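You operate a simulated robot arm through the tools that you are given. There is no shell and no other tool. Be economical: measure what you need, move in short steps, check, and stop when the job is done.

You are at the controls of a simulated two-armed robot. One attempt, no reset.

JOB
Take the lid off the small evening cream tub and lay it down on the bench right of the warm plate. Fetch the yellow lump and set it on the blue test card. Take the orange jar on the bench over the lids drawer and put it away on the sample bench. Put the hand cream tub marked "NW92" from the upper tub shelf on the bench right of the warm plate. Lift the soak tub lid open. Any order will do. Set down upright: orange jar, hand cream tub.

Only the result counts: the job must be done as asked and must still hold three seconds after the hand-in. Knocking over, shifting, dropping, spilling or breaking anything else fails it. A push-on lid holds only when it is set on centred and level and pressed home; a screw cap is set on level and turned clockwise until tight.

ROBOT AND FRAMES
Two 7-joint arms with two-finger parallel grippers on one trunk, on a base that drives. Base frame: it is fixed to the floor where the robot stands at the start and does not move with it; the origin is under the middle of the robot, x ahead of it, y to its left, z up; the surface under the hand at the start is at about z = 900. Units: mm, rad, N and s.
The left shoulder is at the start at [50, 209, 1196], the right one opposite. With the tool pointing down near the work surface each hand reaches from about 280 to 920 mm from the robot's upright axis, wherever it stands, measured 20 degrees to its own side. Places, roughly: bench right of the warm plate [600, 0, 900]; blue test card [-3750, -2500, 1000]; hand cream tub [-1500, 500, 500]; orange jar [-2250, 750, 1000]; sample bench [-3500, -2400, 900]; small evening cream tub [750, 0, 1000]; soak tub lid [0, -2400, 1000]; yellow lump (5x5x3 cm) [-2600, 700, 900]. Payload 4.4 kg a hand.
Tool frame (each hand has its own): the origin (TCP) lies between the finger pads and is the grasp point; the fingertips stand 23 mm ahead of it; z points along the fingers, y is the line along which they close. The gripper opens to 94 mm. The fingers are 38 mm wide and 10 mm thick; the gripper's body (54 by 96 mm) begins 39 mm behind the TCP.
Orientation is that of the tool frame in the base frame, as a unit quaternion [w, x, y, z]. With the fingers straight down and closing along the base's y, the tool's x points along the base's -x, its y along +y and its z along -z.

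CONTROLS
- The arms move only by the tool move_arm. It takes "left_steps", "right_steps" or both (then of equal length, played together; a hand with none holds still); each is a list of rows, each an object (a shift or turn left out is 0, a gripper value left out holds the last) with "turn": the turn, a rotation vector about the base's x, y, z in rad, a list of three; "slide": the shift along the base's x, y, z in mm, a list of three; "grip": the finger opening in mm, from 0 to 94. In form: [{"turn": [ax, ay, az], "slide": [x, y, z], "grip": grip}, ...]. A call has 1 to 20 rows; each row shifts and turns the commanded pose from where the row before left it. A row lasts 0.2 s, in which the tool goes at most 50 mm and 0.15 rad; a call with a longer step from one row to the next is refused whole, and so is a gripper value outside its range. Where a pose cannot be reached the arm comes as near as it can. A force on the tool above 40 N (or 10 N above the force at the start of the call, whichever is more), or a blocked arm, ends the call early, and 0.2 s more pass. The fingers move at their own pace (about 108 mm/s each) and stop on an object; they squeeze with about 35 N. The grip force told is the motor's: it shows also when the fingers shut on nothing. Time passes only in rows, and 0.2 s behind the last, so rows that do not move let the fingers close. The reply holds the time, the measured pose of the TCP, the force on the tool along the base axes, the opening and the grip force, in the units named above and with some noise, with the torque about the TCP (base axes, N m) and any sound that the robot's microphone picked up, and new pictures: "views" is both (left out), scene, wrist or none (wrist: the cameras of the hands that moved).
- Cameras (640 x 400 px; columns grow to the right, rows downward): "scene" is now at [145.4, 8.4, 1366.8]; the picture's right is [0.12, -0.99, 0.00], its down [-0.56, -0.07, -0.82] and it looks along [0.82, 0.10, -0.57] (base axes); focal length 250 px, centre (320, 200). "left" rides on the left gripper at [86, -16, -75] in its tool frame; the picture's right is [0.18, 0.98, 0.00], its down [-0.58, 0.11, -0.81] and it looks along [-0.79, 0.15, 0.59] (tool axes); focal length 243 px, centre (320, 200). "right" rides on the right gripper at [86, 16, -74] in its tool frame; the picture's right is [-0.18, 0.98, 0.00], its down [-0.58, -0.11, -0.81] and it looks along [-0.79, -0.15, 0.59] (tool axes); focal length 243 px, centre (320, 200). There is no depth. A picture from a camera that has moved, and an enlarged one, comes with that camera's place and axes in the base frame and with its lens. The place of the scene camera against the robot may be out by one fixed shift of up to 12 mm in any direction.
- move_column(by): slides the trunk up (or, below 0, down) by that many mm; the arms and the scene camera ride with it, the base frame stays. It gives what a move gives, with no picture.
- steer(legs): drives the robot by 1 to 6 legs, each [ahead, left, turn to the left] in mm, mm and rad, along the robot's own axes; the way and the turn of a leg run together, so that a leg with both is an arc; at most 1500 mm and 3.142 rad a leg. The arms and the cameras ride along, it lands a little off, and it stops where it bumps. It gives what a move gives, and a new picture of the scene camera.
- pan_tilt(pan, tilt): turns the head with the scene camera to pan (to the left, within 1.396 rad either way) and tilt (down, from -0.506 to 1.204), counted from straight ahead of the robot. It gives what a move gives, and a new picture of the scene camera.
- inspect(camera, box): a new picture of the part [left, top, right, bottom] of that camera's present view, enlarged. The clock stands still meanwhile.
- finish_job(): hands the job in; it is judged then, once.

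Go step by step. Nothing tells you exact positions but the pictures and the camera data: compare them with the known pose of the tool, close in by small moves and look again before you grip or let go. The budget is 165 turns and 260 pictures, counting those below and the enlarged ones. Unless the task says otherwise, let go and move clear before handing in.

The tools are called as name(argument=value, ...) on one line, values as JSON. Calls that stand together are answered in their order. move_arm: Moves the arms, as the interface text tells. Its arguments: {"type":"object","properties":{"left_steps":{"type":"array"},"right_steps":{"type":"array"},"views":{"type":"string","enum":["both","scene","wrist","none"]}},"required":[]} The other tools are called the same way: move_column (by) slides the trunk up or down; steer (legs) drives the base; pan_tilt (pan, tilt) turns the head that bears the scene camera; inspect (camera, box) takes an enlarged picture of a part of a camera's view; finish_job () hands the job in.

At the start:

```text
time_s: 0.0
left_eef_pos: [564.7, 338.1, 1193.7]
left_orientation: [0.0, 0.0, 1.0, 0.0]
left_ft_force: [-0.1, 0.0, -0.7]
left_torque: [0.0, 0.02, -0.03]
left_gripper_width: 94.2
left_grip_force: 0.1
right_eef_pos: [577.4, -279.9, 1159.9]
right_orientation: [0.001, 0.0, 1.0, 0.0]
right_ft_force: [-0.6, 0.0, 0.2]
right_torque: [0.02, 0.02, -0.02]
right_gripper_width: 94.0
right_grip_force: 0.1
trunk travel left (down, up): [-275.0, 288.0]
robot x, y, heading: [-1.8, 1.3, -0.002]
head pan, tilt: [0.122, 0.606]
```

scene: 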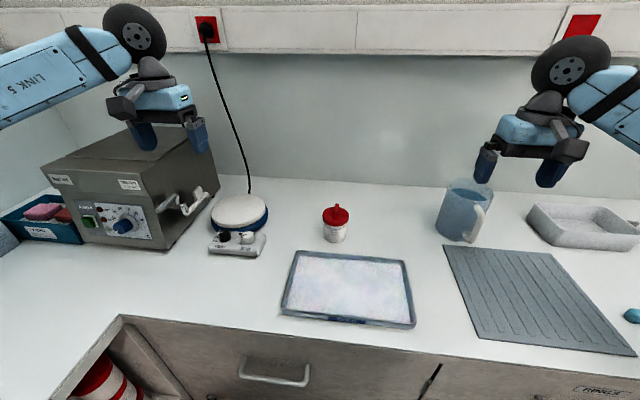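
right: 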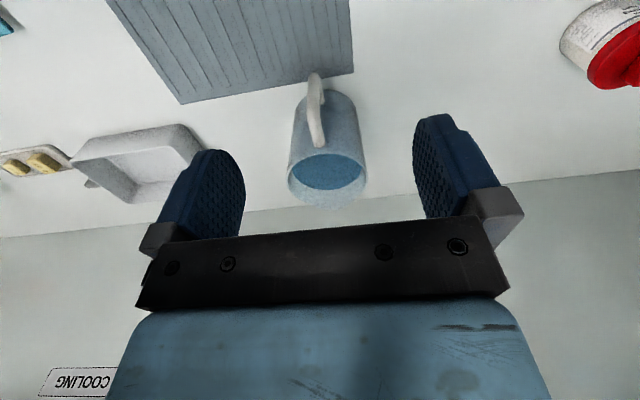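
left: 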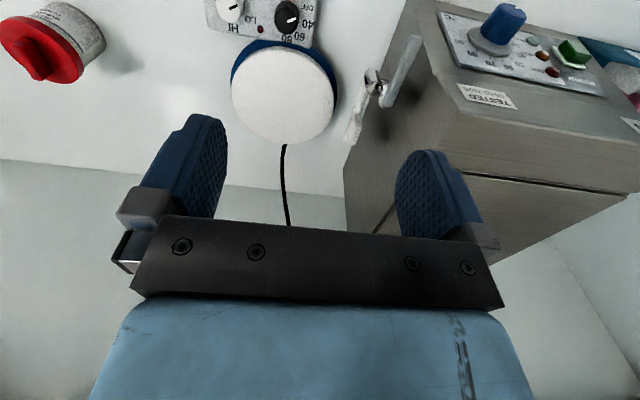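

I see the warm plate (the round plate) on the bench left of centre, with a red-lidded tub to its right that is probably the evening cream tub. I'll take a closer look before moving.

inspect(camera="scene", box=[190, 170, 430, 320])

inspect(camera="left", box=[0, 0, 160, 100])

```text
2.67 times, centred on (310, 245) of scene
camera zoom: at [145.4, 8.4, 1366.8], right [0.12, -0.99, 0.0], down [-0.56, -0.07, -0.82], along [0.82, 0.1, -0.57], focal length 666 px, centre (347, 80)
```

zoom: 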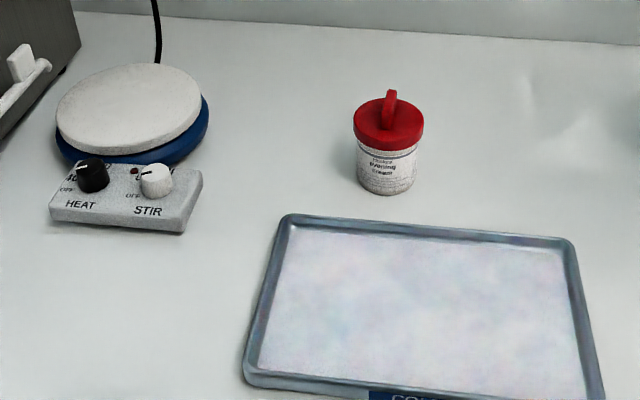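

```text
4.00 times, centred on (80, 50) of left
camera zoom: at [478.0, 320.3, 1268.8], right [-0.18, 0.98, 0.0], down [0.58, 0.11, 0.81], along [0.79, 0.15, -0.59], focal length 970 px, centre (1280, 800)
```

zoom: 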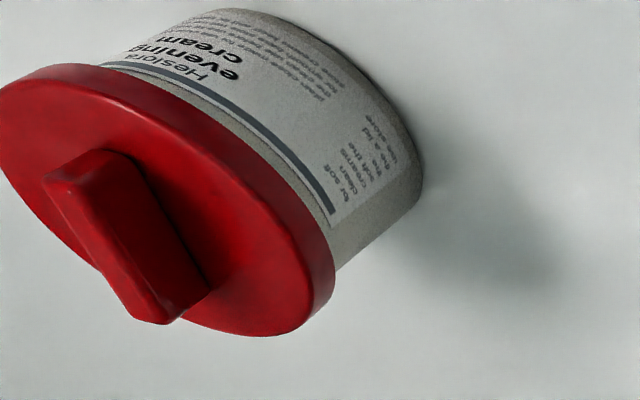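

The lid top is at about [652, 30, 970], with a fin running along x above it. I'll bring the right hand over it and look from there.

move_arm(right_steps=[{"slide": [10, 40, 0]}, {"slide": [10, 40, 0]}, {"slide": [10, 40, 0]}, {"slide": [10, 40, 0]}, {"slide": [10, 40, 0]}, {"slide": [10, 40, 0]}, {"slide": [10, 40, 0]}, {"slide": [4, 30, 0]}, {"slide": [0, 0, -40]}, {"slide": [0, 0, -40]}, {"slide": [0, 0, 0], "grip": 60}])

```text
time_s: 2.4
left_eef_pos: [565.0, 338.7, 1195.9]
left_orientation: [0.0, -0.001, 1.0, 0.0]
left_ft_force: [0.3, 0.7, -0.5]
left_torque: [0.0, 0.0, 0.0]
left_gripper_width: 93.8
left_grip_force: 0.1
right_eef_pos: [650.5, 29.4, 1079.8]
right_orientation: [0.0, 0.001, 1.0, 0.0]
right_ft_force: [0.7, -0.1, 0.1]
right_torque: [0.03, -0.04, 0.03]
right_gripper_width: 59.9
right_grip_force: 0.1
trunk travel left (down, up): [-275.0, 288.0]
robot x, y, heading: [-3.0, 1.4, -0.0]
head pan, tilt: [0.122, 0.606]
camera scene: at [145.0, 8.4, 1366.8], right [0.12, -0.99, 0.0], down [-0.56, -0.07, -0.82], along [0.82, 0.1, -0.57], focal length 250 px, centre (320, 200)
camera right: at [565.4, 46.0, 1153.4], right [0.18, 0.98, 0.0], down [0.58, -0.11, 0.81], along [0.79, -0.15, -0.59], focal length 243 px, centre (320, 200)
```

scene: 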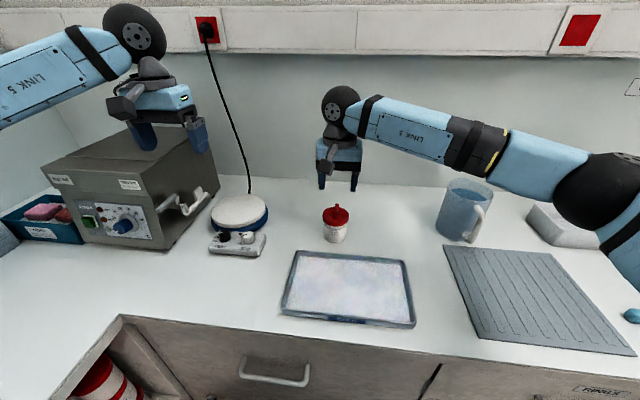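
right: 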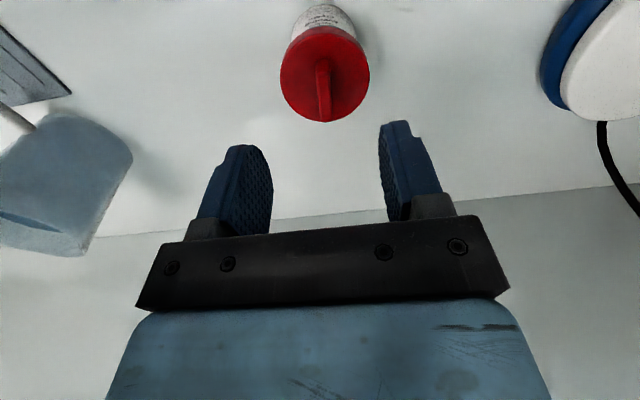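

The lid centre comes out at about [654, 31]. I'll descend until the fingertips straddle the fin.

move_arm(right_steps=[{"slide": [3, 2, -30]}, {"slide": [0, 0, -25]}, {"slide": [0, 0, -15]}, {"slide": [0, 0, -10]}])

inspect(camera="scene", box=[280, 140, 400, 260])

```text
time_s: 3.4
left_eef_pos: [565.8, 338.5, 1194.9]
left_orientation: [0.001, 0.0, 1.0, 0.001]
left_ft_force: [-0.5, 0.5, 0.1]
left_torque: [0.01, -0.02, -0.01]
left_gripper_width: 94.2
left_grip_force: 0.0
right_eef_pos: [653.4, 32.5, 999.7]
right_orientation: [-0.001, -0.001, 1.0, 0.0]
right_ft_force: [-0.2, 0.6, 0.0]
right_torque: [0.0, 0.01, 0.0]
right_gripper_width: 60.2
right_grip_force: 0.1
trunk travel left (down, up): [-275.0, 288.0]
robot x, y, heading: [1.5, 3.0, 0.003]
head pan, tilt: [0.122, 0.606]
camera scene: at [145.5, 8.4, 1366.8], right [0.12, -0.99, 0.0], down [-0.56, -0.07, -0.82], along [0.82, 0.1, -0.57], focal length 250 px, centre (320, 200)
camera right: at [568.7, 48.1, 1073.7], right [0.18, 0.98, 0.0], down [0.58, -0.11, 0.81], along [0.79, -0.15, -0.59], focal length 243 px, centre (320, 200)
```

scene: 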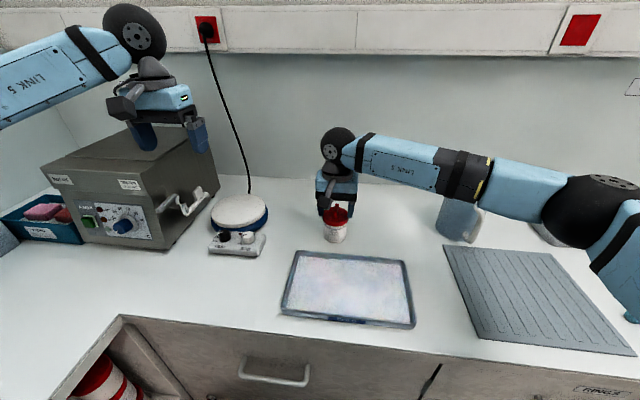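
right: 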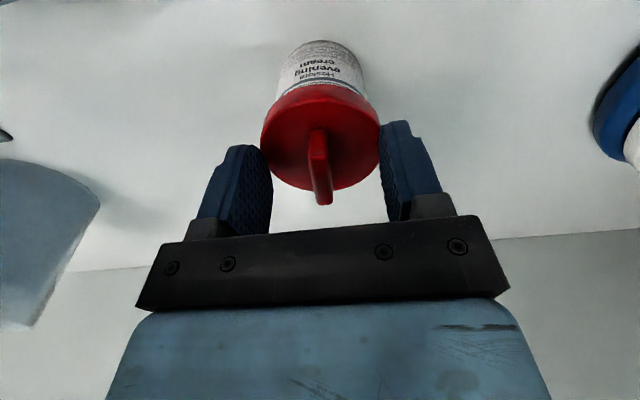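

```text
3.33 times, centred on (340, 200) of scene
camera zoom: at [145.5, 8.4, 1366.8], right [0.12, -0.99, 0.0], down [-0.56, -0.07, -0.82], along [0.82, 0.1, -0.57], focal length 832 px, centre (253, 200)
```

zoom: 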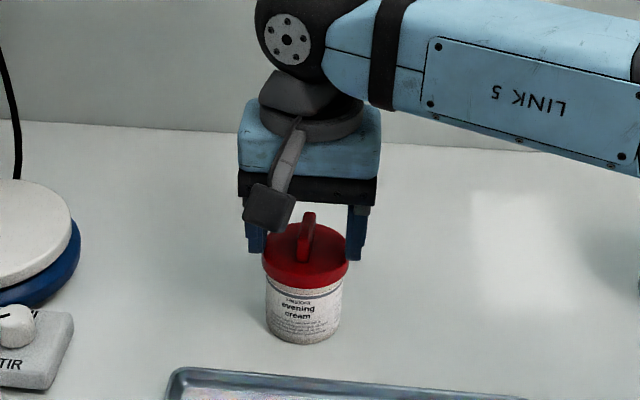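

The fingers straddle the fin. I'll close on it and try a small lift to feel how the lid holds.

move_arm(right_steps=[{"slide": [0, 0, -3], "grip": 30}, {"grip": 0}, {"grip": 0}, {"grip": 0}])

move_arm(right_steps=[{"slide": [0, 0, 3]}, {"slide": [0, 0, 3]}, {}])

inspect(camera="scene", box=[300, 180, 380, 260])

```text
time_s: 4.4
left_eef_pos: [565.4, 337.6, 1194.4]
left_orientation: [0.001, 0.0, 1.0, 0.0]
left_ft_force: [0.4, -0.2, 0.5]
left_torque: [0.03, 0.0, 0.01]
left_gripper_width: 94.3
left_grip_force: 0.0
right_eef_pos: [654.9, 32.1, 997.0]
right_orientation: [0.002, 0.0, 1.0, 0.0]
right_ft_force: [2.8, -1.3, 9.4]
right_torque: [-0.06, -0.04, 0.0]
right_gripper_width: 8.7
right_grip_force: 35.2
trunk travel left (down, up): [-275.0, 288.0]
robot x, y, heading: [2.6, -0.1, 0.001]
head pan, tilt: [0.122, 0.606]
camera scene: at [144.7, 8.3, 1366.9], right [0.12, -0.99, 0.0], down [-0.56, -0.07, -0.82], along [0.82, 0.1, -0.57], focal length 250 px, centre (320, 200)
camera right: at [568.3, 48.1, 1071.9], right [0.18, 0.98, 0.0], down [0.58, -0.11, 0.81], along [0.79, -0.15, -0.59], focal length 243 px, centre (320, 200)
```

scene: 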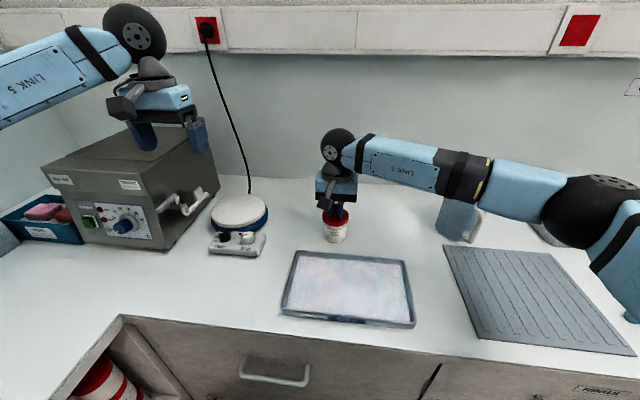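
right: 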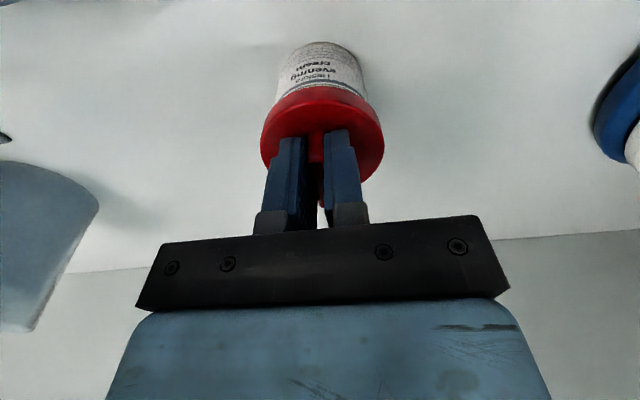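

```text
time_s: 5.2
left_eef_pos: [565.9, 337.6, 1195.1]
left_orientation: [-0.001, 0.0, 1.0, 0.0]
left_ft_force: [-0.5, 0.7, 0.5]
left_torque: [0.0, -0.01, 0.02]
left_gripper_width: 94.3
left_grip_force: 0.1
right_eef_pos: [653.1, 32.5, 1001.6]
right_orientation: [0.0, 0.001, 1.0, 0.0]
right_ft_force: [0.3, -0.7, 0.5]
right_torque: [-0.04, 0.03, 0.01]
right_gripper_width: 8.7
right_grip_force: 34.9
trunk travel left (down, up): [-275.0, 288.0]
robot x, y, heading: [1.6, -0.3, 0.001]
head pan, tilt: [0.122, 0.606]
camera scene: at [145.7, 8.5, 1366.7], right [0.12, -0.99, 0.0], down [-0.56, -0.07, -0.82], along [0.82, 0.1, -0.57], focal length 250 px, centre (320, 200)
camera right: at [568.5, 48.3, 1076.3], right [0.18, 0.98, 0.0], down [0.58, -0.11, 0.81], along [0.79, -0.15, -0.59], focal length 243 px, centre (320, 200)
```

scene: 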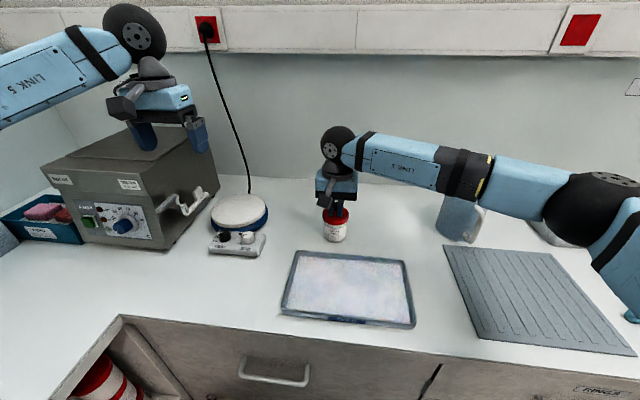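
right: 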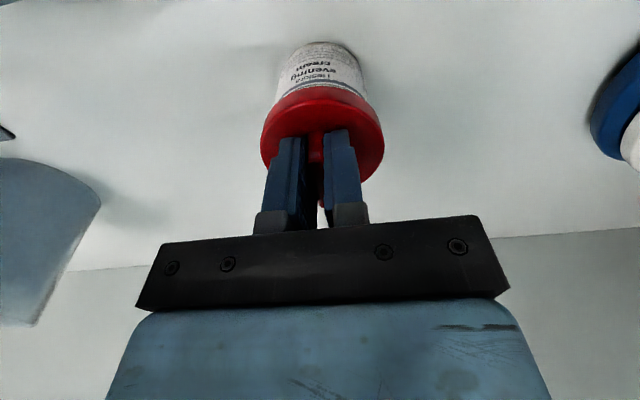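

```text
5.00 times, centred on (340, 220) of scene
camera zoom: at [145.7, 8.5, 1366.7], right [0.12, -0.99, 0.0], down [-0.56, -0.07, -0.82], along [0.82, 0.1, -0.57], focal length 1248 px, centre (220, 100)
```

zoom: 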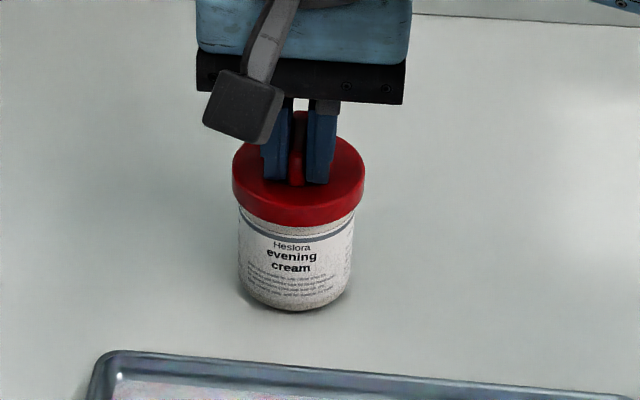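

The whole tub came up with the lid, so the lid is tight. I'll set it back down and roll the left hand round, so it can hold the body from the side with its camera uppermost.

move_arm(left_steps=[{"turn": [0, 0, 0.145], "slide": [-8, -8, 0]}, {"turn": [0, 0, 0.145], "slide": [-8, -8, 0]}, {"turn": [0, 0, 0.145], "slide": [-8, -8, 0]}, {"turn": [0, 0, 0.145], "slide": [-8, -8, 0]}, {"turn": [0, 0, 0.145], "slide": [-8, -8, 0]}, {"turn": [0, 0, 0.145], "slide": [-8, -8, 0]}, {"turn": [0, 0, 0.145], "slide": [-8, -8, 0]}, {"turn": [0, 0, 0.145], "slide": [-8, -8, 0]}, {"turn": [0, 0, 0.145], "slide": [-8, -8, 0]}, {"turn": [0, 0, 0.145], "slide": [-8, -8, 0]}, {"turn": [0, 0, 0.145], "slide": [-8, -8, 0]}, {"turn": [0, 0, 0.145], "slide": [-8, -8, 0]}, {"turn": [0, 0, 0.145]}, {"turn": [0, 0, 0.145]}, {"turn": [0, 0, 0.145]}], right_steps=[{"slide": [0, 0, -3]}, {"slide": [0, 0, -2]}, {}, {}, {}, {}, {}, {}, {}, {}, {}, {}, {}, {}, {}], views="scene")

```text
time_s: 8.4
left_eef_pos: [469.6, 242.9, 1194.8]
left_orientation: [0.0, 0.886, -0.463, -0.001]
left_ft_force: [-0.1, -0.3, 0.2]
left_torque: [-0.01, 0.01, 0.01]
left_gripper_width: 94.3
left_grip_force: 0.1
right_eef_pos: [653.5, 33.3, 999.3]
right_orientation: [0.0, 0.0, 1.0, 0.0]
right_ft_force: [2.7, -0.8, 4.6]
right_torque: [-0.02, -0.08, 0.0]
right_gripper_width: 8.7
right_grip_force: 34.6
trunk travel left (down, up): [-275.0, 288.0]
robot x, y, heading: [-2.9, -2.9, -0.002]
head pan, tilt: [0.122, 0.606]
camera scene: at [145.0, 8.4, 1366.8], right [0.12, -0.99, 0.0], down [-0.56, -0.07, -0.82], along [0.82, 0.1, -0.57], focal length 250 px, centre (320, 200)
```

scene: 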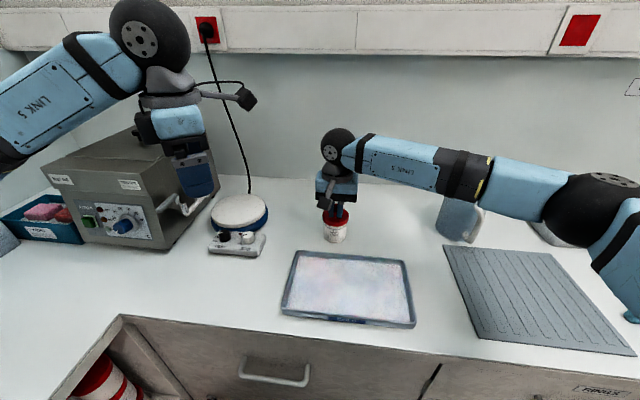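

The roll worked. Next I'll pitch the left hand down towards the tub from the front-left, staying high for now.

move_arm(left_steps=[{"turn": [-0.1114, -0.0781, 0], "slide": [10, -10, -6]}, {"turn": [-0.1114, -0.0781, 0], "slide": [10, -10, -6]}, {"turn": [-0.1114, -0.0781, 0], "slide": [10, -10, -6]}, {"turn": [-0.1114, -0.0781, 0], "slide": [10, -10, -6]}, {"turn": [-0.1114, -0.0781, 0], "slide": [10, -10, -6]}, {"turn": [-0.1114, -0.0781, 0], "slide": [10, -10, -6]}, {"turn": [-0.1114, -0.0781, 0], "slide": [10, -10, -6]}, {"turn": [-0.1114, -0.0781, 0], "slide": [10, -10, -6]}, {"turn": [-0.1114, -0.0781, 0], "slide": [10, -10, -6]}, {"turn": [-0.1114, -0.0781, 0], "slide": [10, -10, -6]}])

```text
time_s: 10.6
left_eef_pos: [569.5, 141.9, 1135.9]
left_orientation: [0.288, 0.688, -0.361, 0.559]
left_ft_force: [0.1, -0.5, 0.7]
left_torque: [-0.01, 0.01, 0.01]
left_gripper_width: 93.7
left_grip_force: 0.1
right_eef_pos: [653.3, 32.7, 997.4]
right_orientation: [0.0, 0.0, 1.0, 0.0]
right_ft_force: [0.5, 0.7, 3.6]
right_torque: [0.06, 0.03, -0.03]
right_gripper_width: 8.6
right_grip_force: 34.9
trunk travel left (down, up): [-275.0, 288.0]
robot x, y, heading: [0.9, -2.4, -0.005]
head pan, tilt: [0.122, 0.606]
camera scene: at [145.0, 8.4, 1366.9], right [0.12, -0.99, 0.0], down [-0.56, -0.07, -0.82], along [0.82, 0.1, -0.57], focal length 250 px, centre (320, 200)
camera left: at [549.8, 194.1, 1235.2], right [-0.78, -0.6, 0.17], down [-0.61, 0.68, -0.4], along [0.12, -0.42, -0.9], focal length 243 px, centre (320, 200)
```

scene: 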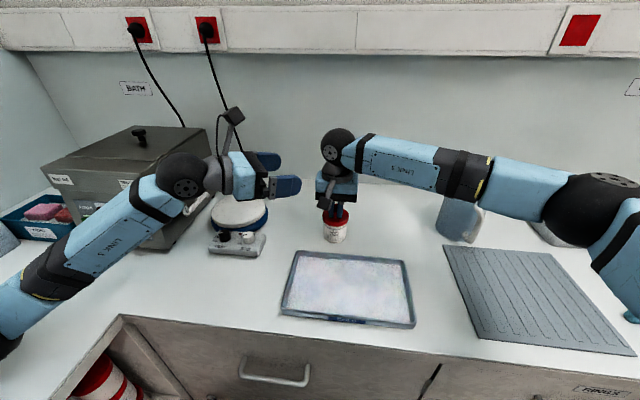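
left: 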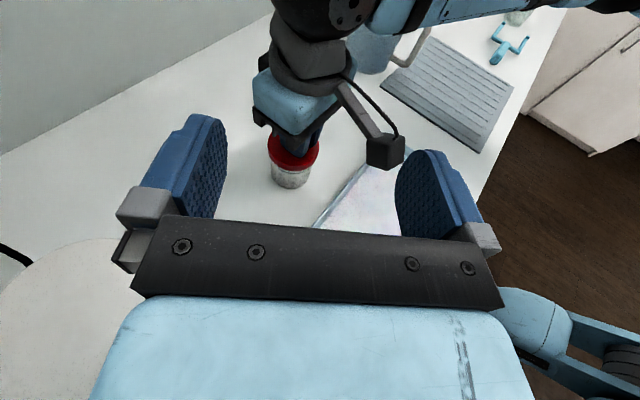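

This works, but holding the tub on the bench would crowd the two hands. Instead I'll lift the tub by its fin and turn the right hand so its camera faces away, then bring the left hand in from +y in mid-air.

move_arm(right_steps=[{"slide": [0, 0, 20]}, {"slide": [-4, -3, 20], "turn": [0, 0, 0.143]}, {"slide": [-4, -3, 20], "turn": [0, 0, 0.143]}, {"slide": [-4, -3, 20], "turn": [0, 0, 0.143]}, {"slide": [-4, -3, 20], "turn": [0, 0, 0.143]}, {"slide": [-4, -3, 20], "turn": [0, 0, 0.143]}, {"slide": [-4, -3, 0], "turn": [0, 0, 0.143]}, {"slide": [-4, -3, 0], "turn": [0, 0, 0.143]}, {"slide": [-4, -3, 0], "turn": [0, 0, 0.143]}, {"slide": [-4, -3, 0], "turn": [0, 0, 0.143]}, {"slide": [-4, -3, 0], "turn": [0, 0, 0.143]}, {"turn": [0, 0, 0.141]}, {}], left_steps=[{"slide": [0, 10, 0]}, {"slide": [0, 10, 0]}, {"slide": [0, 10, 0]}, {"slide": [0, 10, 0], "turn": [0, 0, -0.1]}, {"slide": [0, 10, 0], "turn": [0, 0, -0.1]}, {"slide": [0, 5, 0], "turn": [0, 0, -0.1]}, {"slide": [0, 5, 0], "turn": [0, 0, -0.1]}, {"slide": [0, 5, 0], "turn": [0, 0, -0.1]}, {"slide": [0, 0, 0], "turn": [0, 0, -0.11]}, {}, {}, {}, {}])

```text
time_s: 13.4
left_eef_pos: [569.8, 207.0, 1134.7]
left_orientation: [-0.442, -0.549, 0.551, -0.447]
left_ft_force: [0.0, -0.6, -0.3]
left_torque: [-0.01, -0.02, 0.01]
left_gripper_width: 93.9
left_grip_force: 0.1
right_eef_pos: [615.1, -1.5, 1115.5]
right_orientation: [0.001, -0.521, 0.854, 0.0]
right_ft_force: [0.1, 0.4, -1.2]
right_torque: [0.04, 0.03, -0.02]
right_gripper_width: 8.3
right_grip_force: 34.5
right hand out of reach, approached as far as the arm can: row 9, 10, 11, 12
trunk travel left (down, up): [-275.0, 288.0]
robot x, y, heading: [1.2, 1.0, 0.001]
head pan, tilt: [0.122, 0.606]
camera scene: at [145.5, 8.4, 1366.7], right [0.12, -0.99, 0.0], down [-0.56, -0.07, -0.82], along [0.82, 0.1, -0.57], focal length 250 px, centre (320, 200)
camera right: at [561.3, -71.5, 1188.6], right [-0.79, 0.61, 0.0], down [0.36, 0.47, 0.81], along [0.5, 0.64, -0.59], focal length 243 px, centre (320, 200)
camera left: at [584.5, 259.9, 1234.6], right [-0.98, -0.04, 0.17], down [-0.11, 0.91, -0.4], along [-0.14, -0.41, -0.9], focal length 243 px, centre (320, 200)
```

scene: 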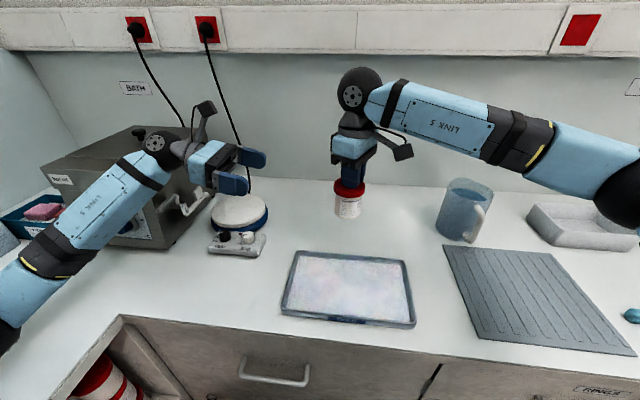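
right: 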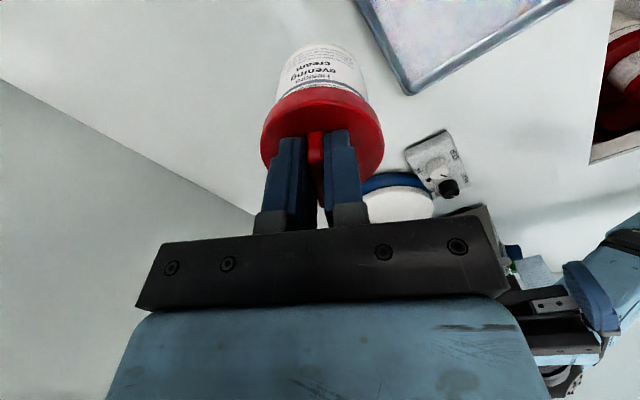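
left: 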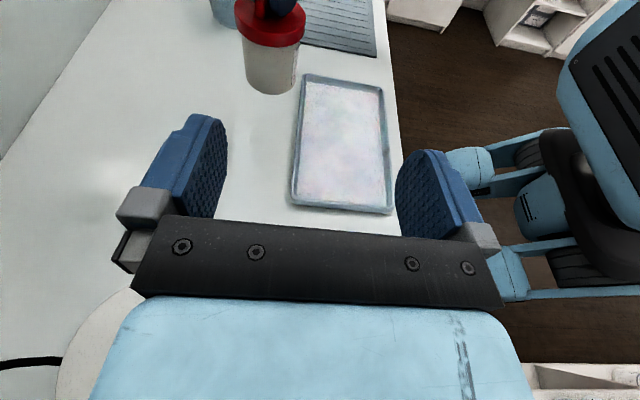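

The right hand yawed about 63°, which leaves enough clearance. I'll bring the left hand in from +y at the height of the body.

move_arm(left_steps=[{"slide": [15, -25, -10], "turn": [0.1, 0, 0]}, {"slide": [15, -25, -20]}, {"slide": [15, -25, -20]}, {"slide": [0, -22, -20]}, {"slide": [0, 0, -19]}, {}])

inspect(camera="scene", box=[220, 110, 420, 270])

```text
time_s: 14.8
left_eef_pos: [617.5, 107.9, 1058.9]
left_orientation: [-0.405, -0.569, 0.579, -0.42]
left_ft_force: [0.4, -0.7, -0.4]
left_torque: [0.02, 0.02, 0.0]
left_gripper_width: 93.9
left_grip_force: 0.0
right_eef_pos: [614.4, -8.7, 1116.4]
right_orientation: [0.003, -0.52, 0.854, 0.003]
right_ft_force: [0.5, 0.1, -1.6]
right_torque: [0.0, 0.02, 0.02]
right_gripper_width: 8.8
right_grip_force: 35.0
trunk travel left (down, up): [-275.0, 288.0]
robot x, y, heading: [0.7, -0.1, -0.001]
head pan, tilt: [0.122, 0.606]
camera scene: at [145.1, 0.2, 1368.9], right [0.12, -0.99, -0.01], down [-0.56, -0.06, -0.82], along [0.82, 0.1, -0.57], focal length 250 px, centre (320, 200)
camera left: at [630.2, 149.2, 1163.5], right [-0.99, -0.06, 0.15], down [-0.1, 0.95, -0.3], along [-0.12, -0.31, -0.94], focal length 243 px, centre (320, 200)
```

scene: 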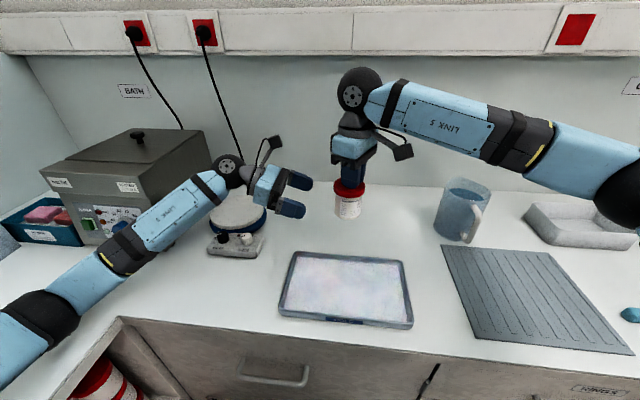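
left: 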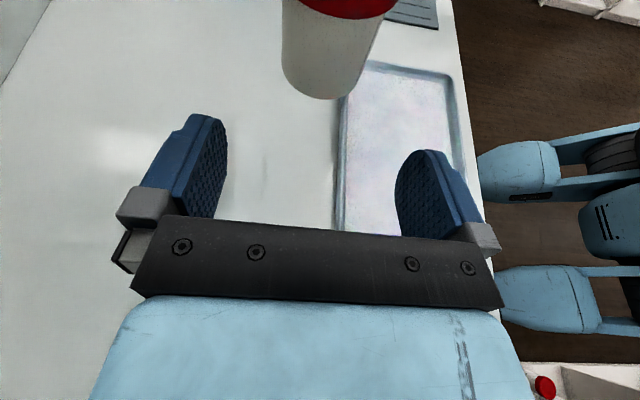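

```text
2.50 times, centred on (320, 190) of scene
camera zoom: at [145.1, 0.2, 1368.9], right [0.12, -0.99, -0.01], down [-0.56, -0.06, -0.82], along [0.82, 0.1, -0.57], focal length 624 px, centre (320, 225)
```

zoom: 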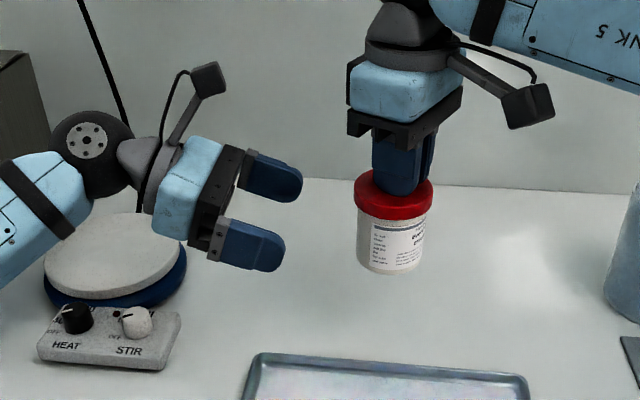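

The left hand stopped 13 mm short in height and the trunk is leaning slightly, so its elbow is probably resting on the bench. I'll lift both hands, then raise the trunk so the elbows ride higher.

move_arm(left_steps=[{"slide": [0, 0, 25]}, {"slide": [0, 0, 25]}, {}], views="none")

move_column(by=200)

```text
time_s: 15.6
left_eef_pos: [613.8, 109.1, 1096.6]
left_orientation: [-0.416, -0.569, 0.574, -0.417]
left_ft_force: [0.4, -0.4, 0.8]
left_torque: [0.01, -0.02, 0.01]
left_gripper_width: 93.9
left_grip_force: 0.2
right_eef_pos: [614.1, -2.6, 1115.0]
right_orientation: [-0.001, -0.52, 0.854, 0.0]
right_ft_force: [-0.1, -0.2, -0.7]
right_torque: [0.0, 0.02, 0.02]
right_gripper_width: 8.7
right_grip_force: 35.0
trunk travel left (down, up): [-275.0, 288.0]
robot x, y, heading: [-4.7, -2.6, 0.005]
head pan, tilt: [0.122, 0.606]
```

```text
time_s: 17.8
left_eef_pos: [615.6, 110.3, 1296.2]
left_orientation: [-0.415, -0.57, 0.573, -0.418]
left_ft_force: [0.0, 0.3, -0.3]
left_torque: [-0.02, 0.02, -0.02]
left_gripper_width: 93.9
left_grip_force: 0.0
right_eef_pos: [614.5, -1.5, 1314.6]
right_orientation: [0.0, -0.52, 0.854, 0.0]
right_ft_force: [-0.4, 0.3, -1.7]
right_torque: [-0.02, -0.02, -0.01]
right_gripper_width: 8.5
right_grip_force: 35.3
trunk travel left (down, up): [-475.0, 88.0]
robot x, y, heading: [-3.1, 0.9, -0.002]
head pan, tilt: [0.122, 0.606]
```

Free of contact now. I'll lower the left hand to the body's height and approach halfway.

move_arm(left_steps=[{"slide": [0, 0, -26]}, {"slide": [0, 0, -25]}, {"slide": [0, -25, 0]}, {"slide": [0, -20, 0]}, {}])

inspect(camera="scene", box=[220, 110, 420, 270])

```text
time_s: 19.0
left_eef_pos: [614.1, 64.5, 1245.0]
left_orientation: [-0.414, -0.57, 0.573, -0.418]
left_ft_force: [-0.3, 0.2, 0.2]
left_torque: [-0.02, -0.03, 0.01]
left_gripper_width: 93.8
left_grip_force: 0.0
right_eef_pos: [615.8, -1.0, 1314.4]
right_orientation: [0.0, -0.521, 0.854, 0.0]
right_ft_force: [-1.1, -0.4, -0.6]
right_torque: [0.0, 0.03, -0.02]
right_gripper_width: 8.5
right_grip_force: 34.8
trunk travel left (down, up): [-475.0, 88.0]
robot x, y, heading: [-2.2, -1.3, -0.003]
head pan, tilt: [0.122, 0.606]
camera scene: at [145.4, 9.2, 1566.8], right [0.12, -0.99, 0.0], down [-0.56, -0.07, -0.82], along [0.82, 0.1, -0.57], focal length 250 px, centre (320, 200)
camera left: at [628.6, 107.4, 1349.5], right [-0.98, -0.06, 0.17], down [-0.11, 0.95, -0.31], along [-0.14, -0.32, -0.94], focal length 243 px, centre (320, 200)
```

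scene: 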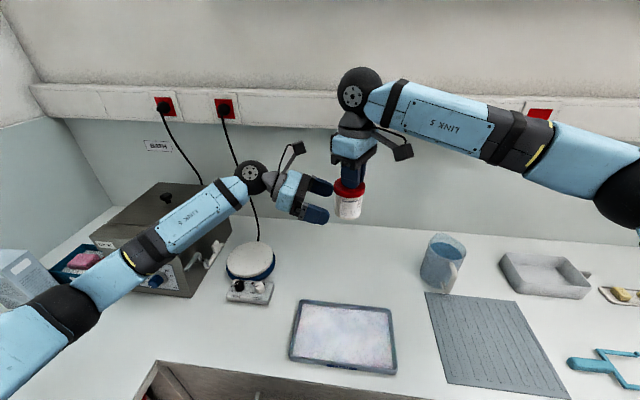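
left: 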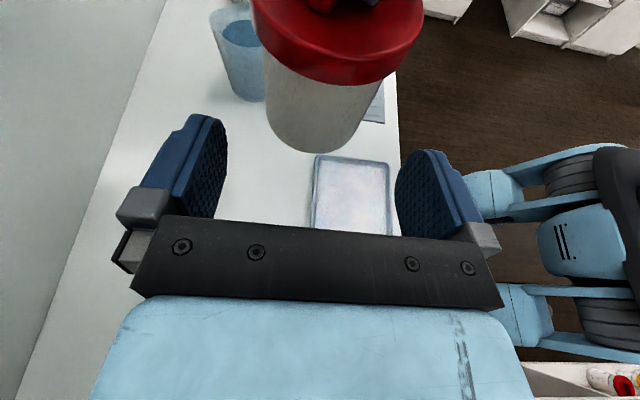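

```text
2.50 times, centred on (320, 190) of scene
camera zoom: at [145.4, 9.2, 1566.8], right [0.12, -0.99, 0.0], down [-0.56, -0.07, -0.82], along [0.82, 0.1, -0.57], focal length 624 px, centre (320, 225)
```

zoom: 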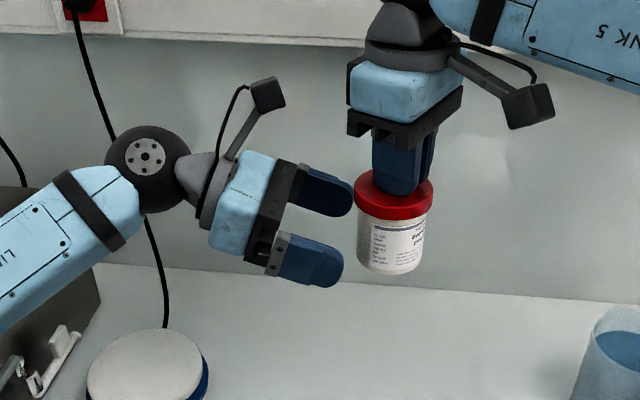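

The tub sits at x≈615 between the fingers. I'll move in the last 50 mm.

move_arm(left_steps=[{"slide": [1, -15, 0]}, {"slide": [0, -15, 0]}, {"slide": [0, -12, 0]}, {"slide": [0, -8, 0]}, {}])

inspect(camera="scene", box=[260, 130, 420, 250])

```text
time_s: 20.2
left_eef_pos: [615.5, 15.8, 1245.9]
left_orientation: [-0.415, -0.57, 0.572, -0.418]
left_ft_force: [-0.5, 3.3, -0.6]
left_torque: [-0.48, 0.06, 0.04]
left_gripper_width: 93.9
left_grip_force: 0.0
right_eef_pos: [615.4, -0.4, 1314.8]
right_orientation: [0.001, -0.521, 0.854, 0.0]
right_ft_force: [-0.1, -3.1, 0.1]
right_torque: [0.25, 0.0, -0.07]
right_gripper_width: 8.7
right_grip_force: 34.8
trunk travel left (down, up): [-475.0, 88.0]
robot x, y, heading: [-1.6, -1.0, -0.0]
head pan, tilt: [0.122, 0.606]
camera scene: at [145.5, 8.6, 1566.8], right [0.12, -0.99, 0.0], down [-0.56, -0.07, -0.82], along [0.82, 0.1, -0.57], focal length 250 px, centre (320, 200)
camera left: at [630.5, 58.0, 1349.5], right [-0.98, -0.06, 0.17], down [-0.11, 0.95, -0.31], along [-0.14, -0.32, -0.94], focal length 243 px, centre (320, 200)
```

scene: 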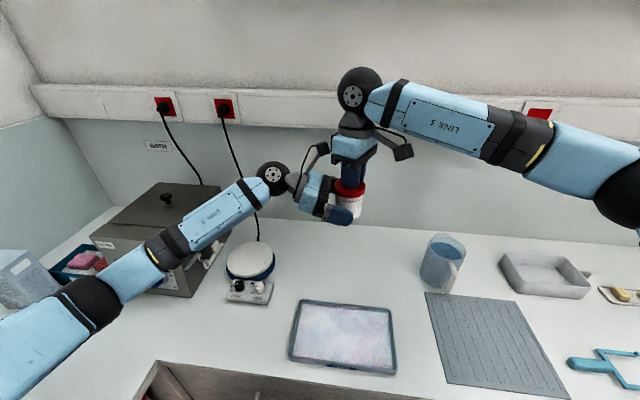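
left: 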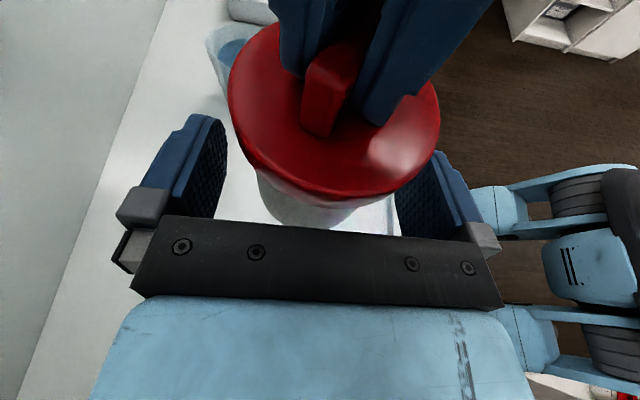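

```text
3.33 times, centred on (340, 190) of scene
camera zoom: at [145.5, 8.6, 1566.8], right [0.12, -0.99, 0.0], down [-0.56, -0.07, -0.82], along [0.82, 0.1, -0.57], focal length 832 px, centre (253, 233)
```

zoom: 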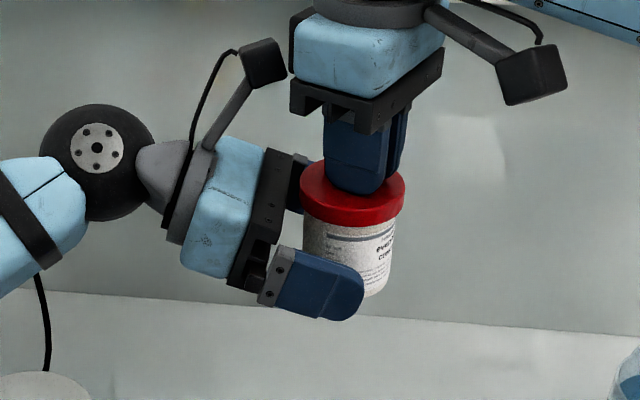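

The palm is lightly touching the lid, so I'll back off 4 mm and then close on the body.

move_arm(left_steps=[{"slide": [0, 4, 0]}, {"grip": 70}, {"grip": 50}, {"grip": 50}, {"grip": 50}])

```text
time_s: 21.4
left_eef_pos: [615.3, 17.9, 1245.0]
left_orientation: [-0.414, -0.571, 0.572, -0.419]
left_ft_force: [10.0, -0.8, 0.2]
left_torque: [0.0, 0.37, 0.19]
left_gripper_width: 60.0
left_grip_force: 34.8
right_eef_pos: [613.7, -1.4, 1314.4]
right_orientation: [0.0, -0.521, 0.854, 0.0]
right_ft_force: [-9.9, -0.8, -0.1]
right_torque: [0.02, 0.27, -0.05]
right_gripper_width: 8.6
right_grip_force: 34.5
trunk travel left (down, up): [-475.0, 88.0]
robot x, y, heading: [-0.7, 4.3, -0.002]
head pan, tilt: [0.122, 0.606]
heard: snap
camera scene: at [145.5, 8.4, 1566.7], right [0.12, -0.99, 0.0], down [-0.56, -0.07, -0.82], along [0.82, 0.1, -0.57], focal length 250 px, centre (320, 200)
camera left: at [630.6, 61.8, 1349.6], right [-0.98, -0.06, 0.17], down [-0.11, 0.95, -0.31], along [-0.14, -0.32, -0.94], focal length 243 px, centre (320, 200)
```

scene: 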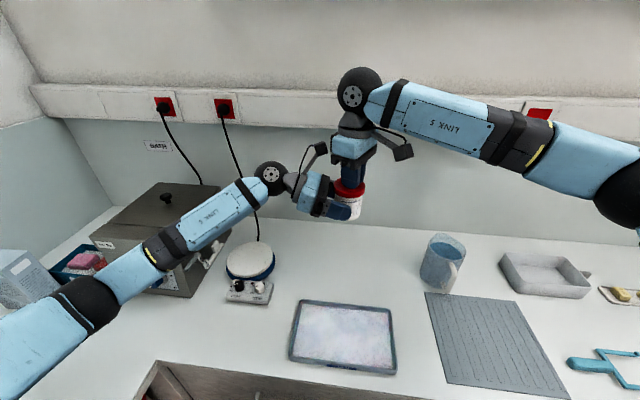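
left: 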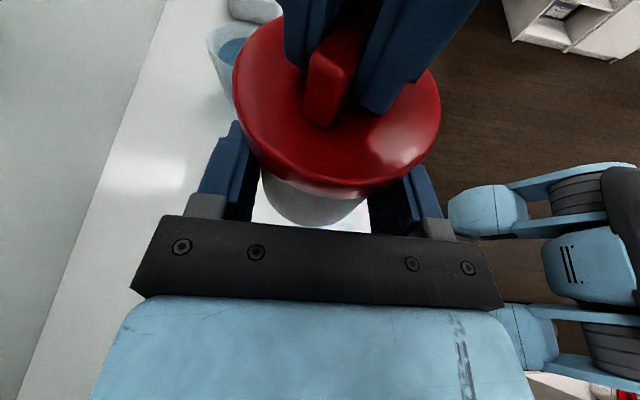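

I heard a snap, so the lid has probably let go, and the left hand has the body at 60 mm. Now I'll pull the lid straight up.

move_arm(right_steps=[{"slide": [0, 0, 5]}, {"slide": [0, 0, 10]}, {"slide": [0, 0, 20]}, {"slide": [0, 0, 25]}])

inspect(camera="scene", box=[260, 110, 420, 250])

```text
time_s: 22.4
left_eef_pos: [615.6, 18.6, 1245.4]
left_orientation: [-0.415, -0.57, 0.573, -0.418]
left_ft_force: [-0.1, 0.0, -0.2]
left_torque: [0.05, -0.03, 0.0]
left_gripper_width: 59.9
left_grip_force: 34.8
right_eef_pos: [614.5, -8.3, 1351.4]
right_orientation: [0.0, -0.515, 0.857, 0.0]
right_ft_force: [0.6, 0.2, -0.1]
right_torque: [0.03, -0.03, 0.03]
right_gripper_width: 8.5
right_grip_force: 35.3
right hand out of reach, approached as far as the arm can: row 3, 4
trunk travel left (down, up): [-475.0, 88.0]
robot x, y, heading: [-2.3, 1.2, 0.003]
head pan, tilt: [0.122, 0.606]
camera scene: at [145.6, 8.5, 1566.7], right [0.12, -0.99, 0.0], down [-0.56, -0.07, -0.82], along [0.82, 0.1, -0.57], focal length 250 px, centre (320, 200)
camera right: at [561.9, -77.2, 1423.7], right [-0.78, 0.62, 0.0], down [0.37, 0.46, 0.81], along [0.5, 0.63, -0.59], focal length 243 px, centre (320, 200)
```

scene: 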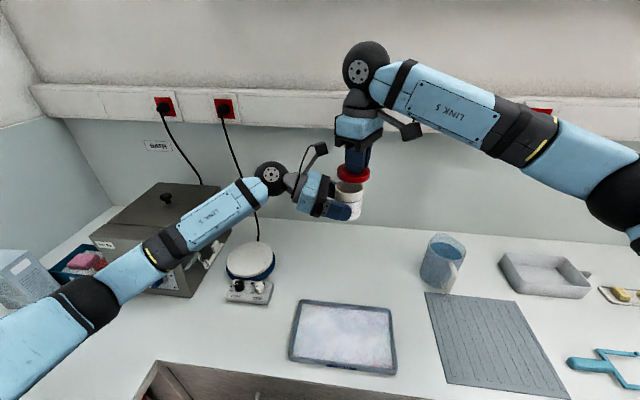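
right: 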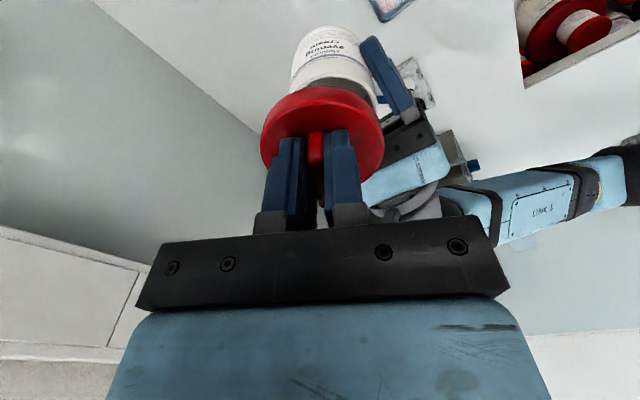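

```text
2.86 times, centred on (340, 180) of scene
camera zoom: at [145.6, 8.5, 1566.7], right [0.12, -0.99, 0.0], down [-0.56, -0.07, -0.82], along [0.82, 0.1, -0.57], focal length 713 px, centre (263, 257)
```

zoom: 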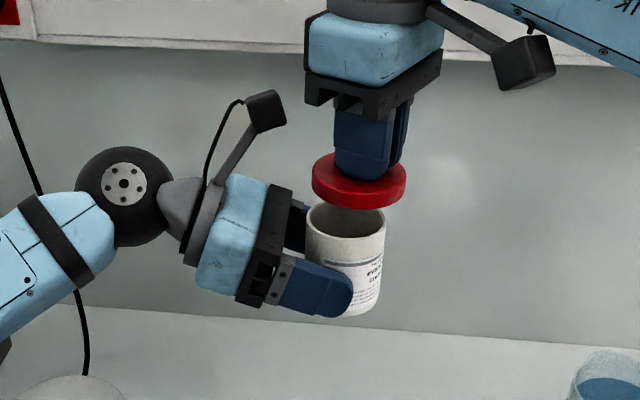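

The lid is off and the tub body is held upright. I'll take the right hand clear to the right and turn it back.

move_arm(right_steps=[{"slide": [0, -25, 0]}, {"slide": [0, -25, 0], "turn": [0, 0, -0.14]}, {"slide": [0, -20, -20], "turn": [0, 0, -0.14]}, {"slide": [0, -20, -20], "turn": [0, 0, -0.14]}, {"slide": [0, -20, -20], "turn": [0, 0, -0.14]}, {"slide": [0, 0, -20], "turn": [0, 0, -0.14]}, {"slide": [0, 0, -20], "turn": [0, 0, -0.14]}, {"slide": [0, 0, -20], "turn": [0, 0, -0.14]}, {"turn": [0, 0, -0.14]}, {}])

```text
time_s: 24.6
left_eef_pos: [615.2, 19.2, 1244.7]
left_orientation: [-0.415, -0.57, 0.573, -0.418]
left_ft_force: [0.5, 1.0, -0.3]
left_torque: [-0.02, -0.01, -0.01]
left_gripper_width: 59.6
left_grip_force: 34.9
right_eef_pos: [617.1, -91.9, 1229.7]
right_orientation: [0.0, 0.014, 1.0, 0.0]
right_ft_force: [-1.0, -0.3, -0.3]
right_torque: [0.06, 0.0, -0.02]
right_gripper_width: 8.6
right_grip_force: 35.0
right hand out of reach, approached as far as the arm can: row 1
trunk travel left (down, up): [-475.0, 88.0]
robot x, y, heading: [-1.4, -0.3, 0.003]
head pan, tilt: [0.122, 0.606]
camera scene: at [145.5, 8.2, 1566.7], right [0.12, -0.99, 0.0], down [-0.56, -0.07, -0.82], along [0.82, 0.1, -0.57], focal length 250 px, centre (320, 200)
camera right: at [531.0, -74.5, 1303.2], right [0.21, 0.98, 0.0], down [0.58, -0.12, 0.81], along [0.79, -0.17, -0.59], focal length 243 px, centre (320, 200)
```

scene: 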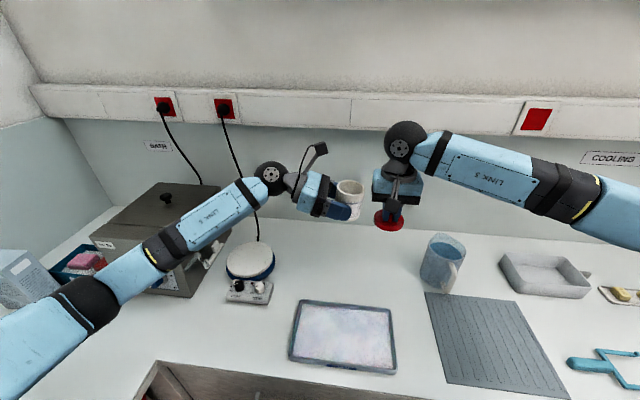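
right: 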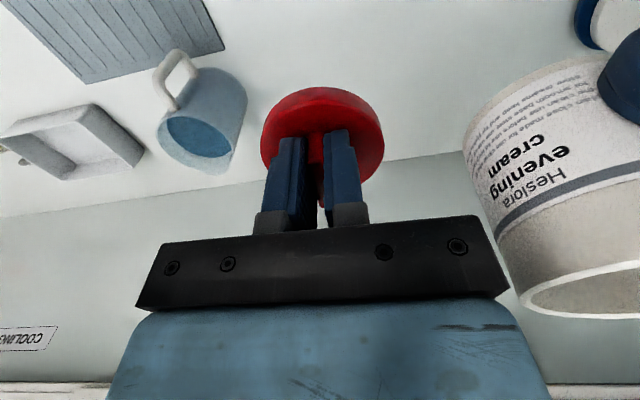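

The right hand is upright again. I'll lower the lid to a free spot at about [650, -85].

move_arm(right_steps=[{"slide": [8, 1, -40]}, {"slide": [8, 1, -40]}, {"slide": [8, 1, -40]}, {"slide": [8, 1, -40]}, {"slide": [3, 1, -40]}, {"slide": [0, 0, -40]}, {"slide": [0, 0, -25]}, {"slide": [0, 0, -7]}, {}])

```text
time_s: 26.6
left_eef_pos: [615.8, 19.2, 1245.2]
left_orientation: [-0.416, -0.569, 0.572, -0.419]
left_ft_force: [0.8, 1.1, 0.1]
left_torque: [0.01, 0.0, -0.01]
left_gripper_width: 59.3
left_grip_force: 35.2
right_eef_pos: [651.1, -89.6, 956.6]
right_orientation: [0.001, 0.013, 1.0, 0.0]
right_ft_force: [0.6, 0.6, 0.1]
right_torque: [0.0, -0.01, 0.02]
right_gripper_width: 8.5
right_grip_force: 34.9
trunk travel left (down, up): [-475.0, 88.0]
robot x, y, heading: [-2.0, -1.0, 0.004]
head pan, tilt: [0.122, 0.606]
camera scene: at [145.6, 8.4, 1566.7], right [0.12, -0.99, 0.0], down [-0.56, -0.07, -0.82], along [0.82, 0.1, -0.57], focal length 250 px, centre (320, 200)
camera right: at [565.3, -70.1, 1030.6], right [0.21, 0.98, 0.0], down [0.58, -0.12, 0.81], along [0.79, -0.17, -0.59], focal length 243 px, centre (320, 200)
```

scene: 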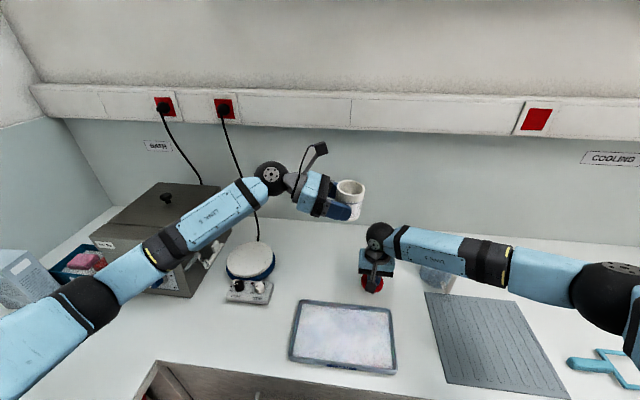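
right: 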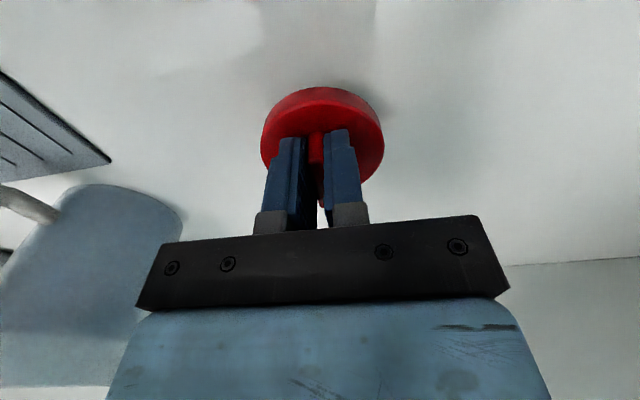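

The lid is a little above the bench. I'll lower it gently until it touches.

move_arm(right_steps=[{"slide": [0, 0, -4]}, {"slide": [0, 0, -3]}, {"slide": [0, 0, -3]}, {}], views="wrist")

```text
time_s: 27.6
left_eef_pos: [615.9, 19.0, 1245.1]
left_orientation: [-0.415, -0.57, 0.573, -0.418]
left_ft_force: [0.0, 0.2, -0.2]
left_torque: [-0.02, -0.02, -0.01]
left_gripper_width: 59.6
left_grip_force: 35.0
right_eef_pos: [650.1, -86.9, 947.5]
right_orientation: [0.001, 0.013, 1.0, -0.001]
right_ft_force: [0.0, 0.4, 0.0]
right_torque: [-0.01, -0.03, 0.01]
right_gripper_width: 8.6
right_grip_force: 35.4
trunk travel left (down, up): [-475.0, 88.0]
robot x, y, heading: [-2.2, 2.1, -0.003]
head pan, tilt: [0.122, 0.606]
camera right: at [565.6, -69.5, 1021.0], right [0.21, 0.98, 0.0], down [0.58, -0.12, 0.81], along [0.79, -0.17, -0.59], focal length 243 px, centre (320, 200)
```

right: 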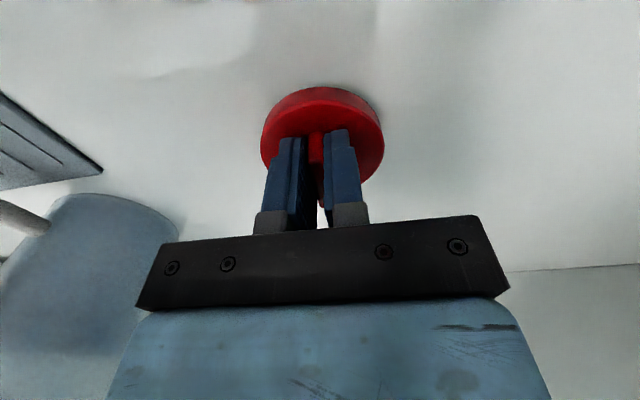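

move_arm(right_steps=[{"slide": [0, 0, -3]}, {"slide": [0, 0, -3]}, {"slide": [0, 0, -3]}, {}], views="none")

```text
time_s: 28.6
left_eef_pos: [615.6, 17.5, 1245.5]
left_orientation: [-0.415, -0.57, 0.573, -0.418]
left_ft_force: [0.3, 0.5, -0.7]
left_torque: [0.04, 0.02, -0.01]
left_gripper_width: 59.5
left_grip_force: 35.2
right_eef_pos: [650.0, -87.9, 939.4]
right_orientation: [0.001, 0.013, 1.0, 0.0]
right_ft_force: [0.0, 1.2, -0.2]
right_torque: [0.01, 0.0, 0.03]
right_gripper_width: 8.5
right_grip_force: 35.0
trunk travel left (down, up): [-475.0, 88.0]
robot x, y, heading: [-0.4, -1.3, -0.001]
head pan, tilt: [0.122, 0.606]
```

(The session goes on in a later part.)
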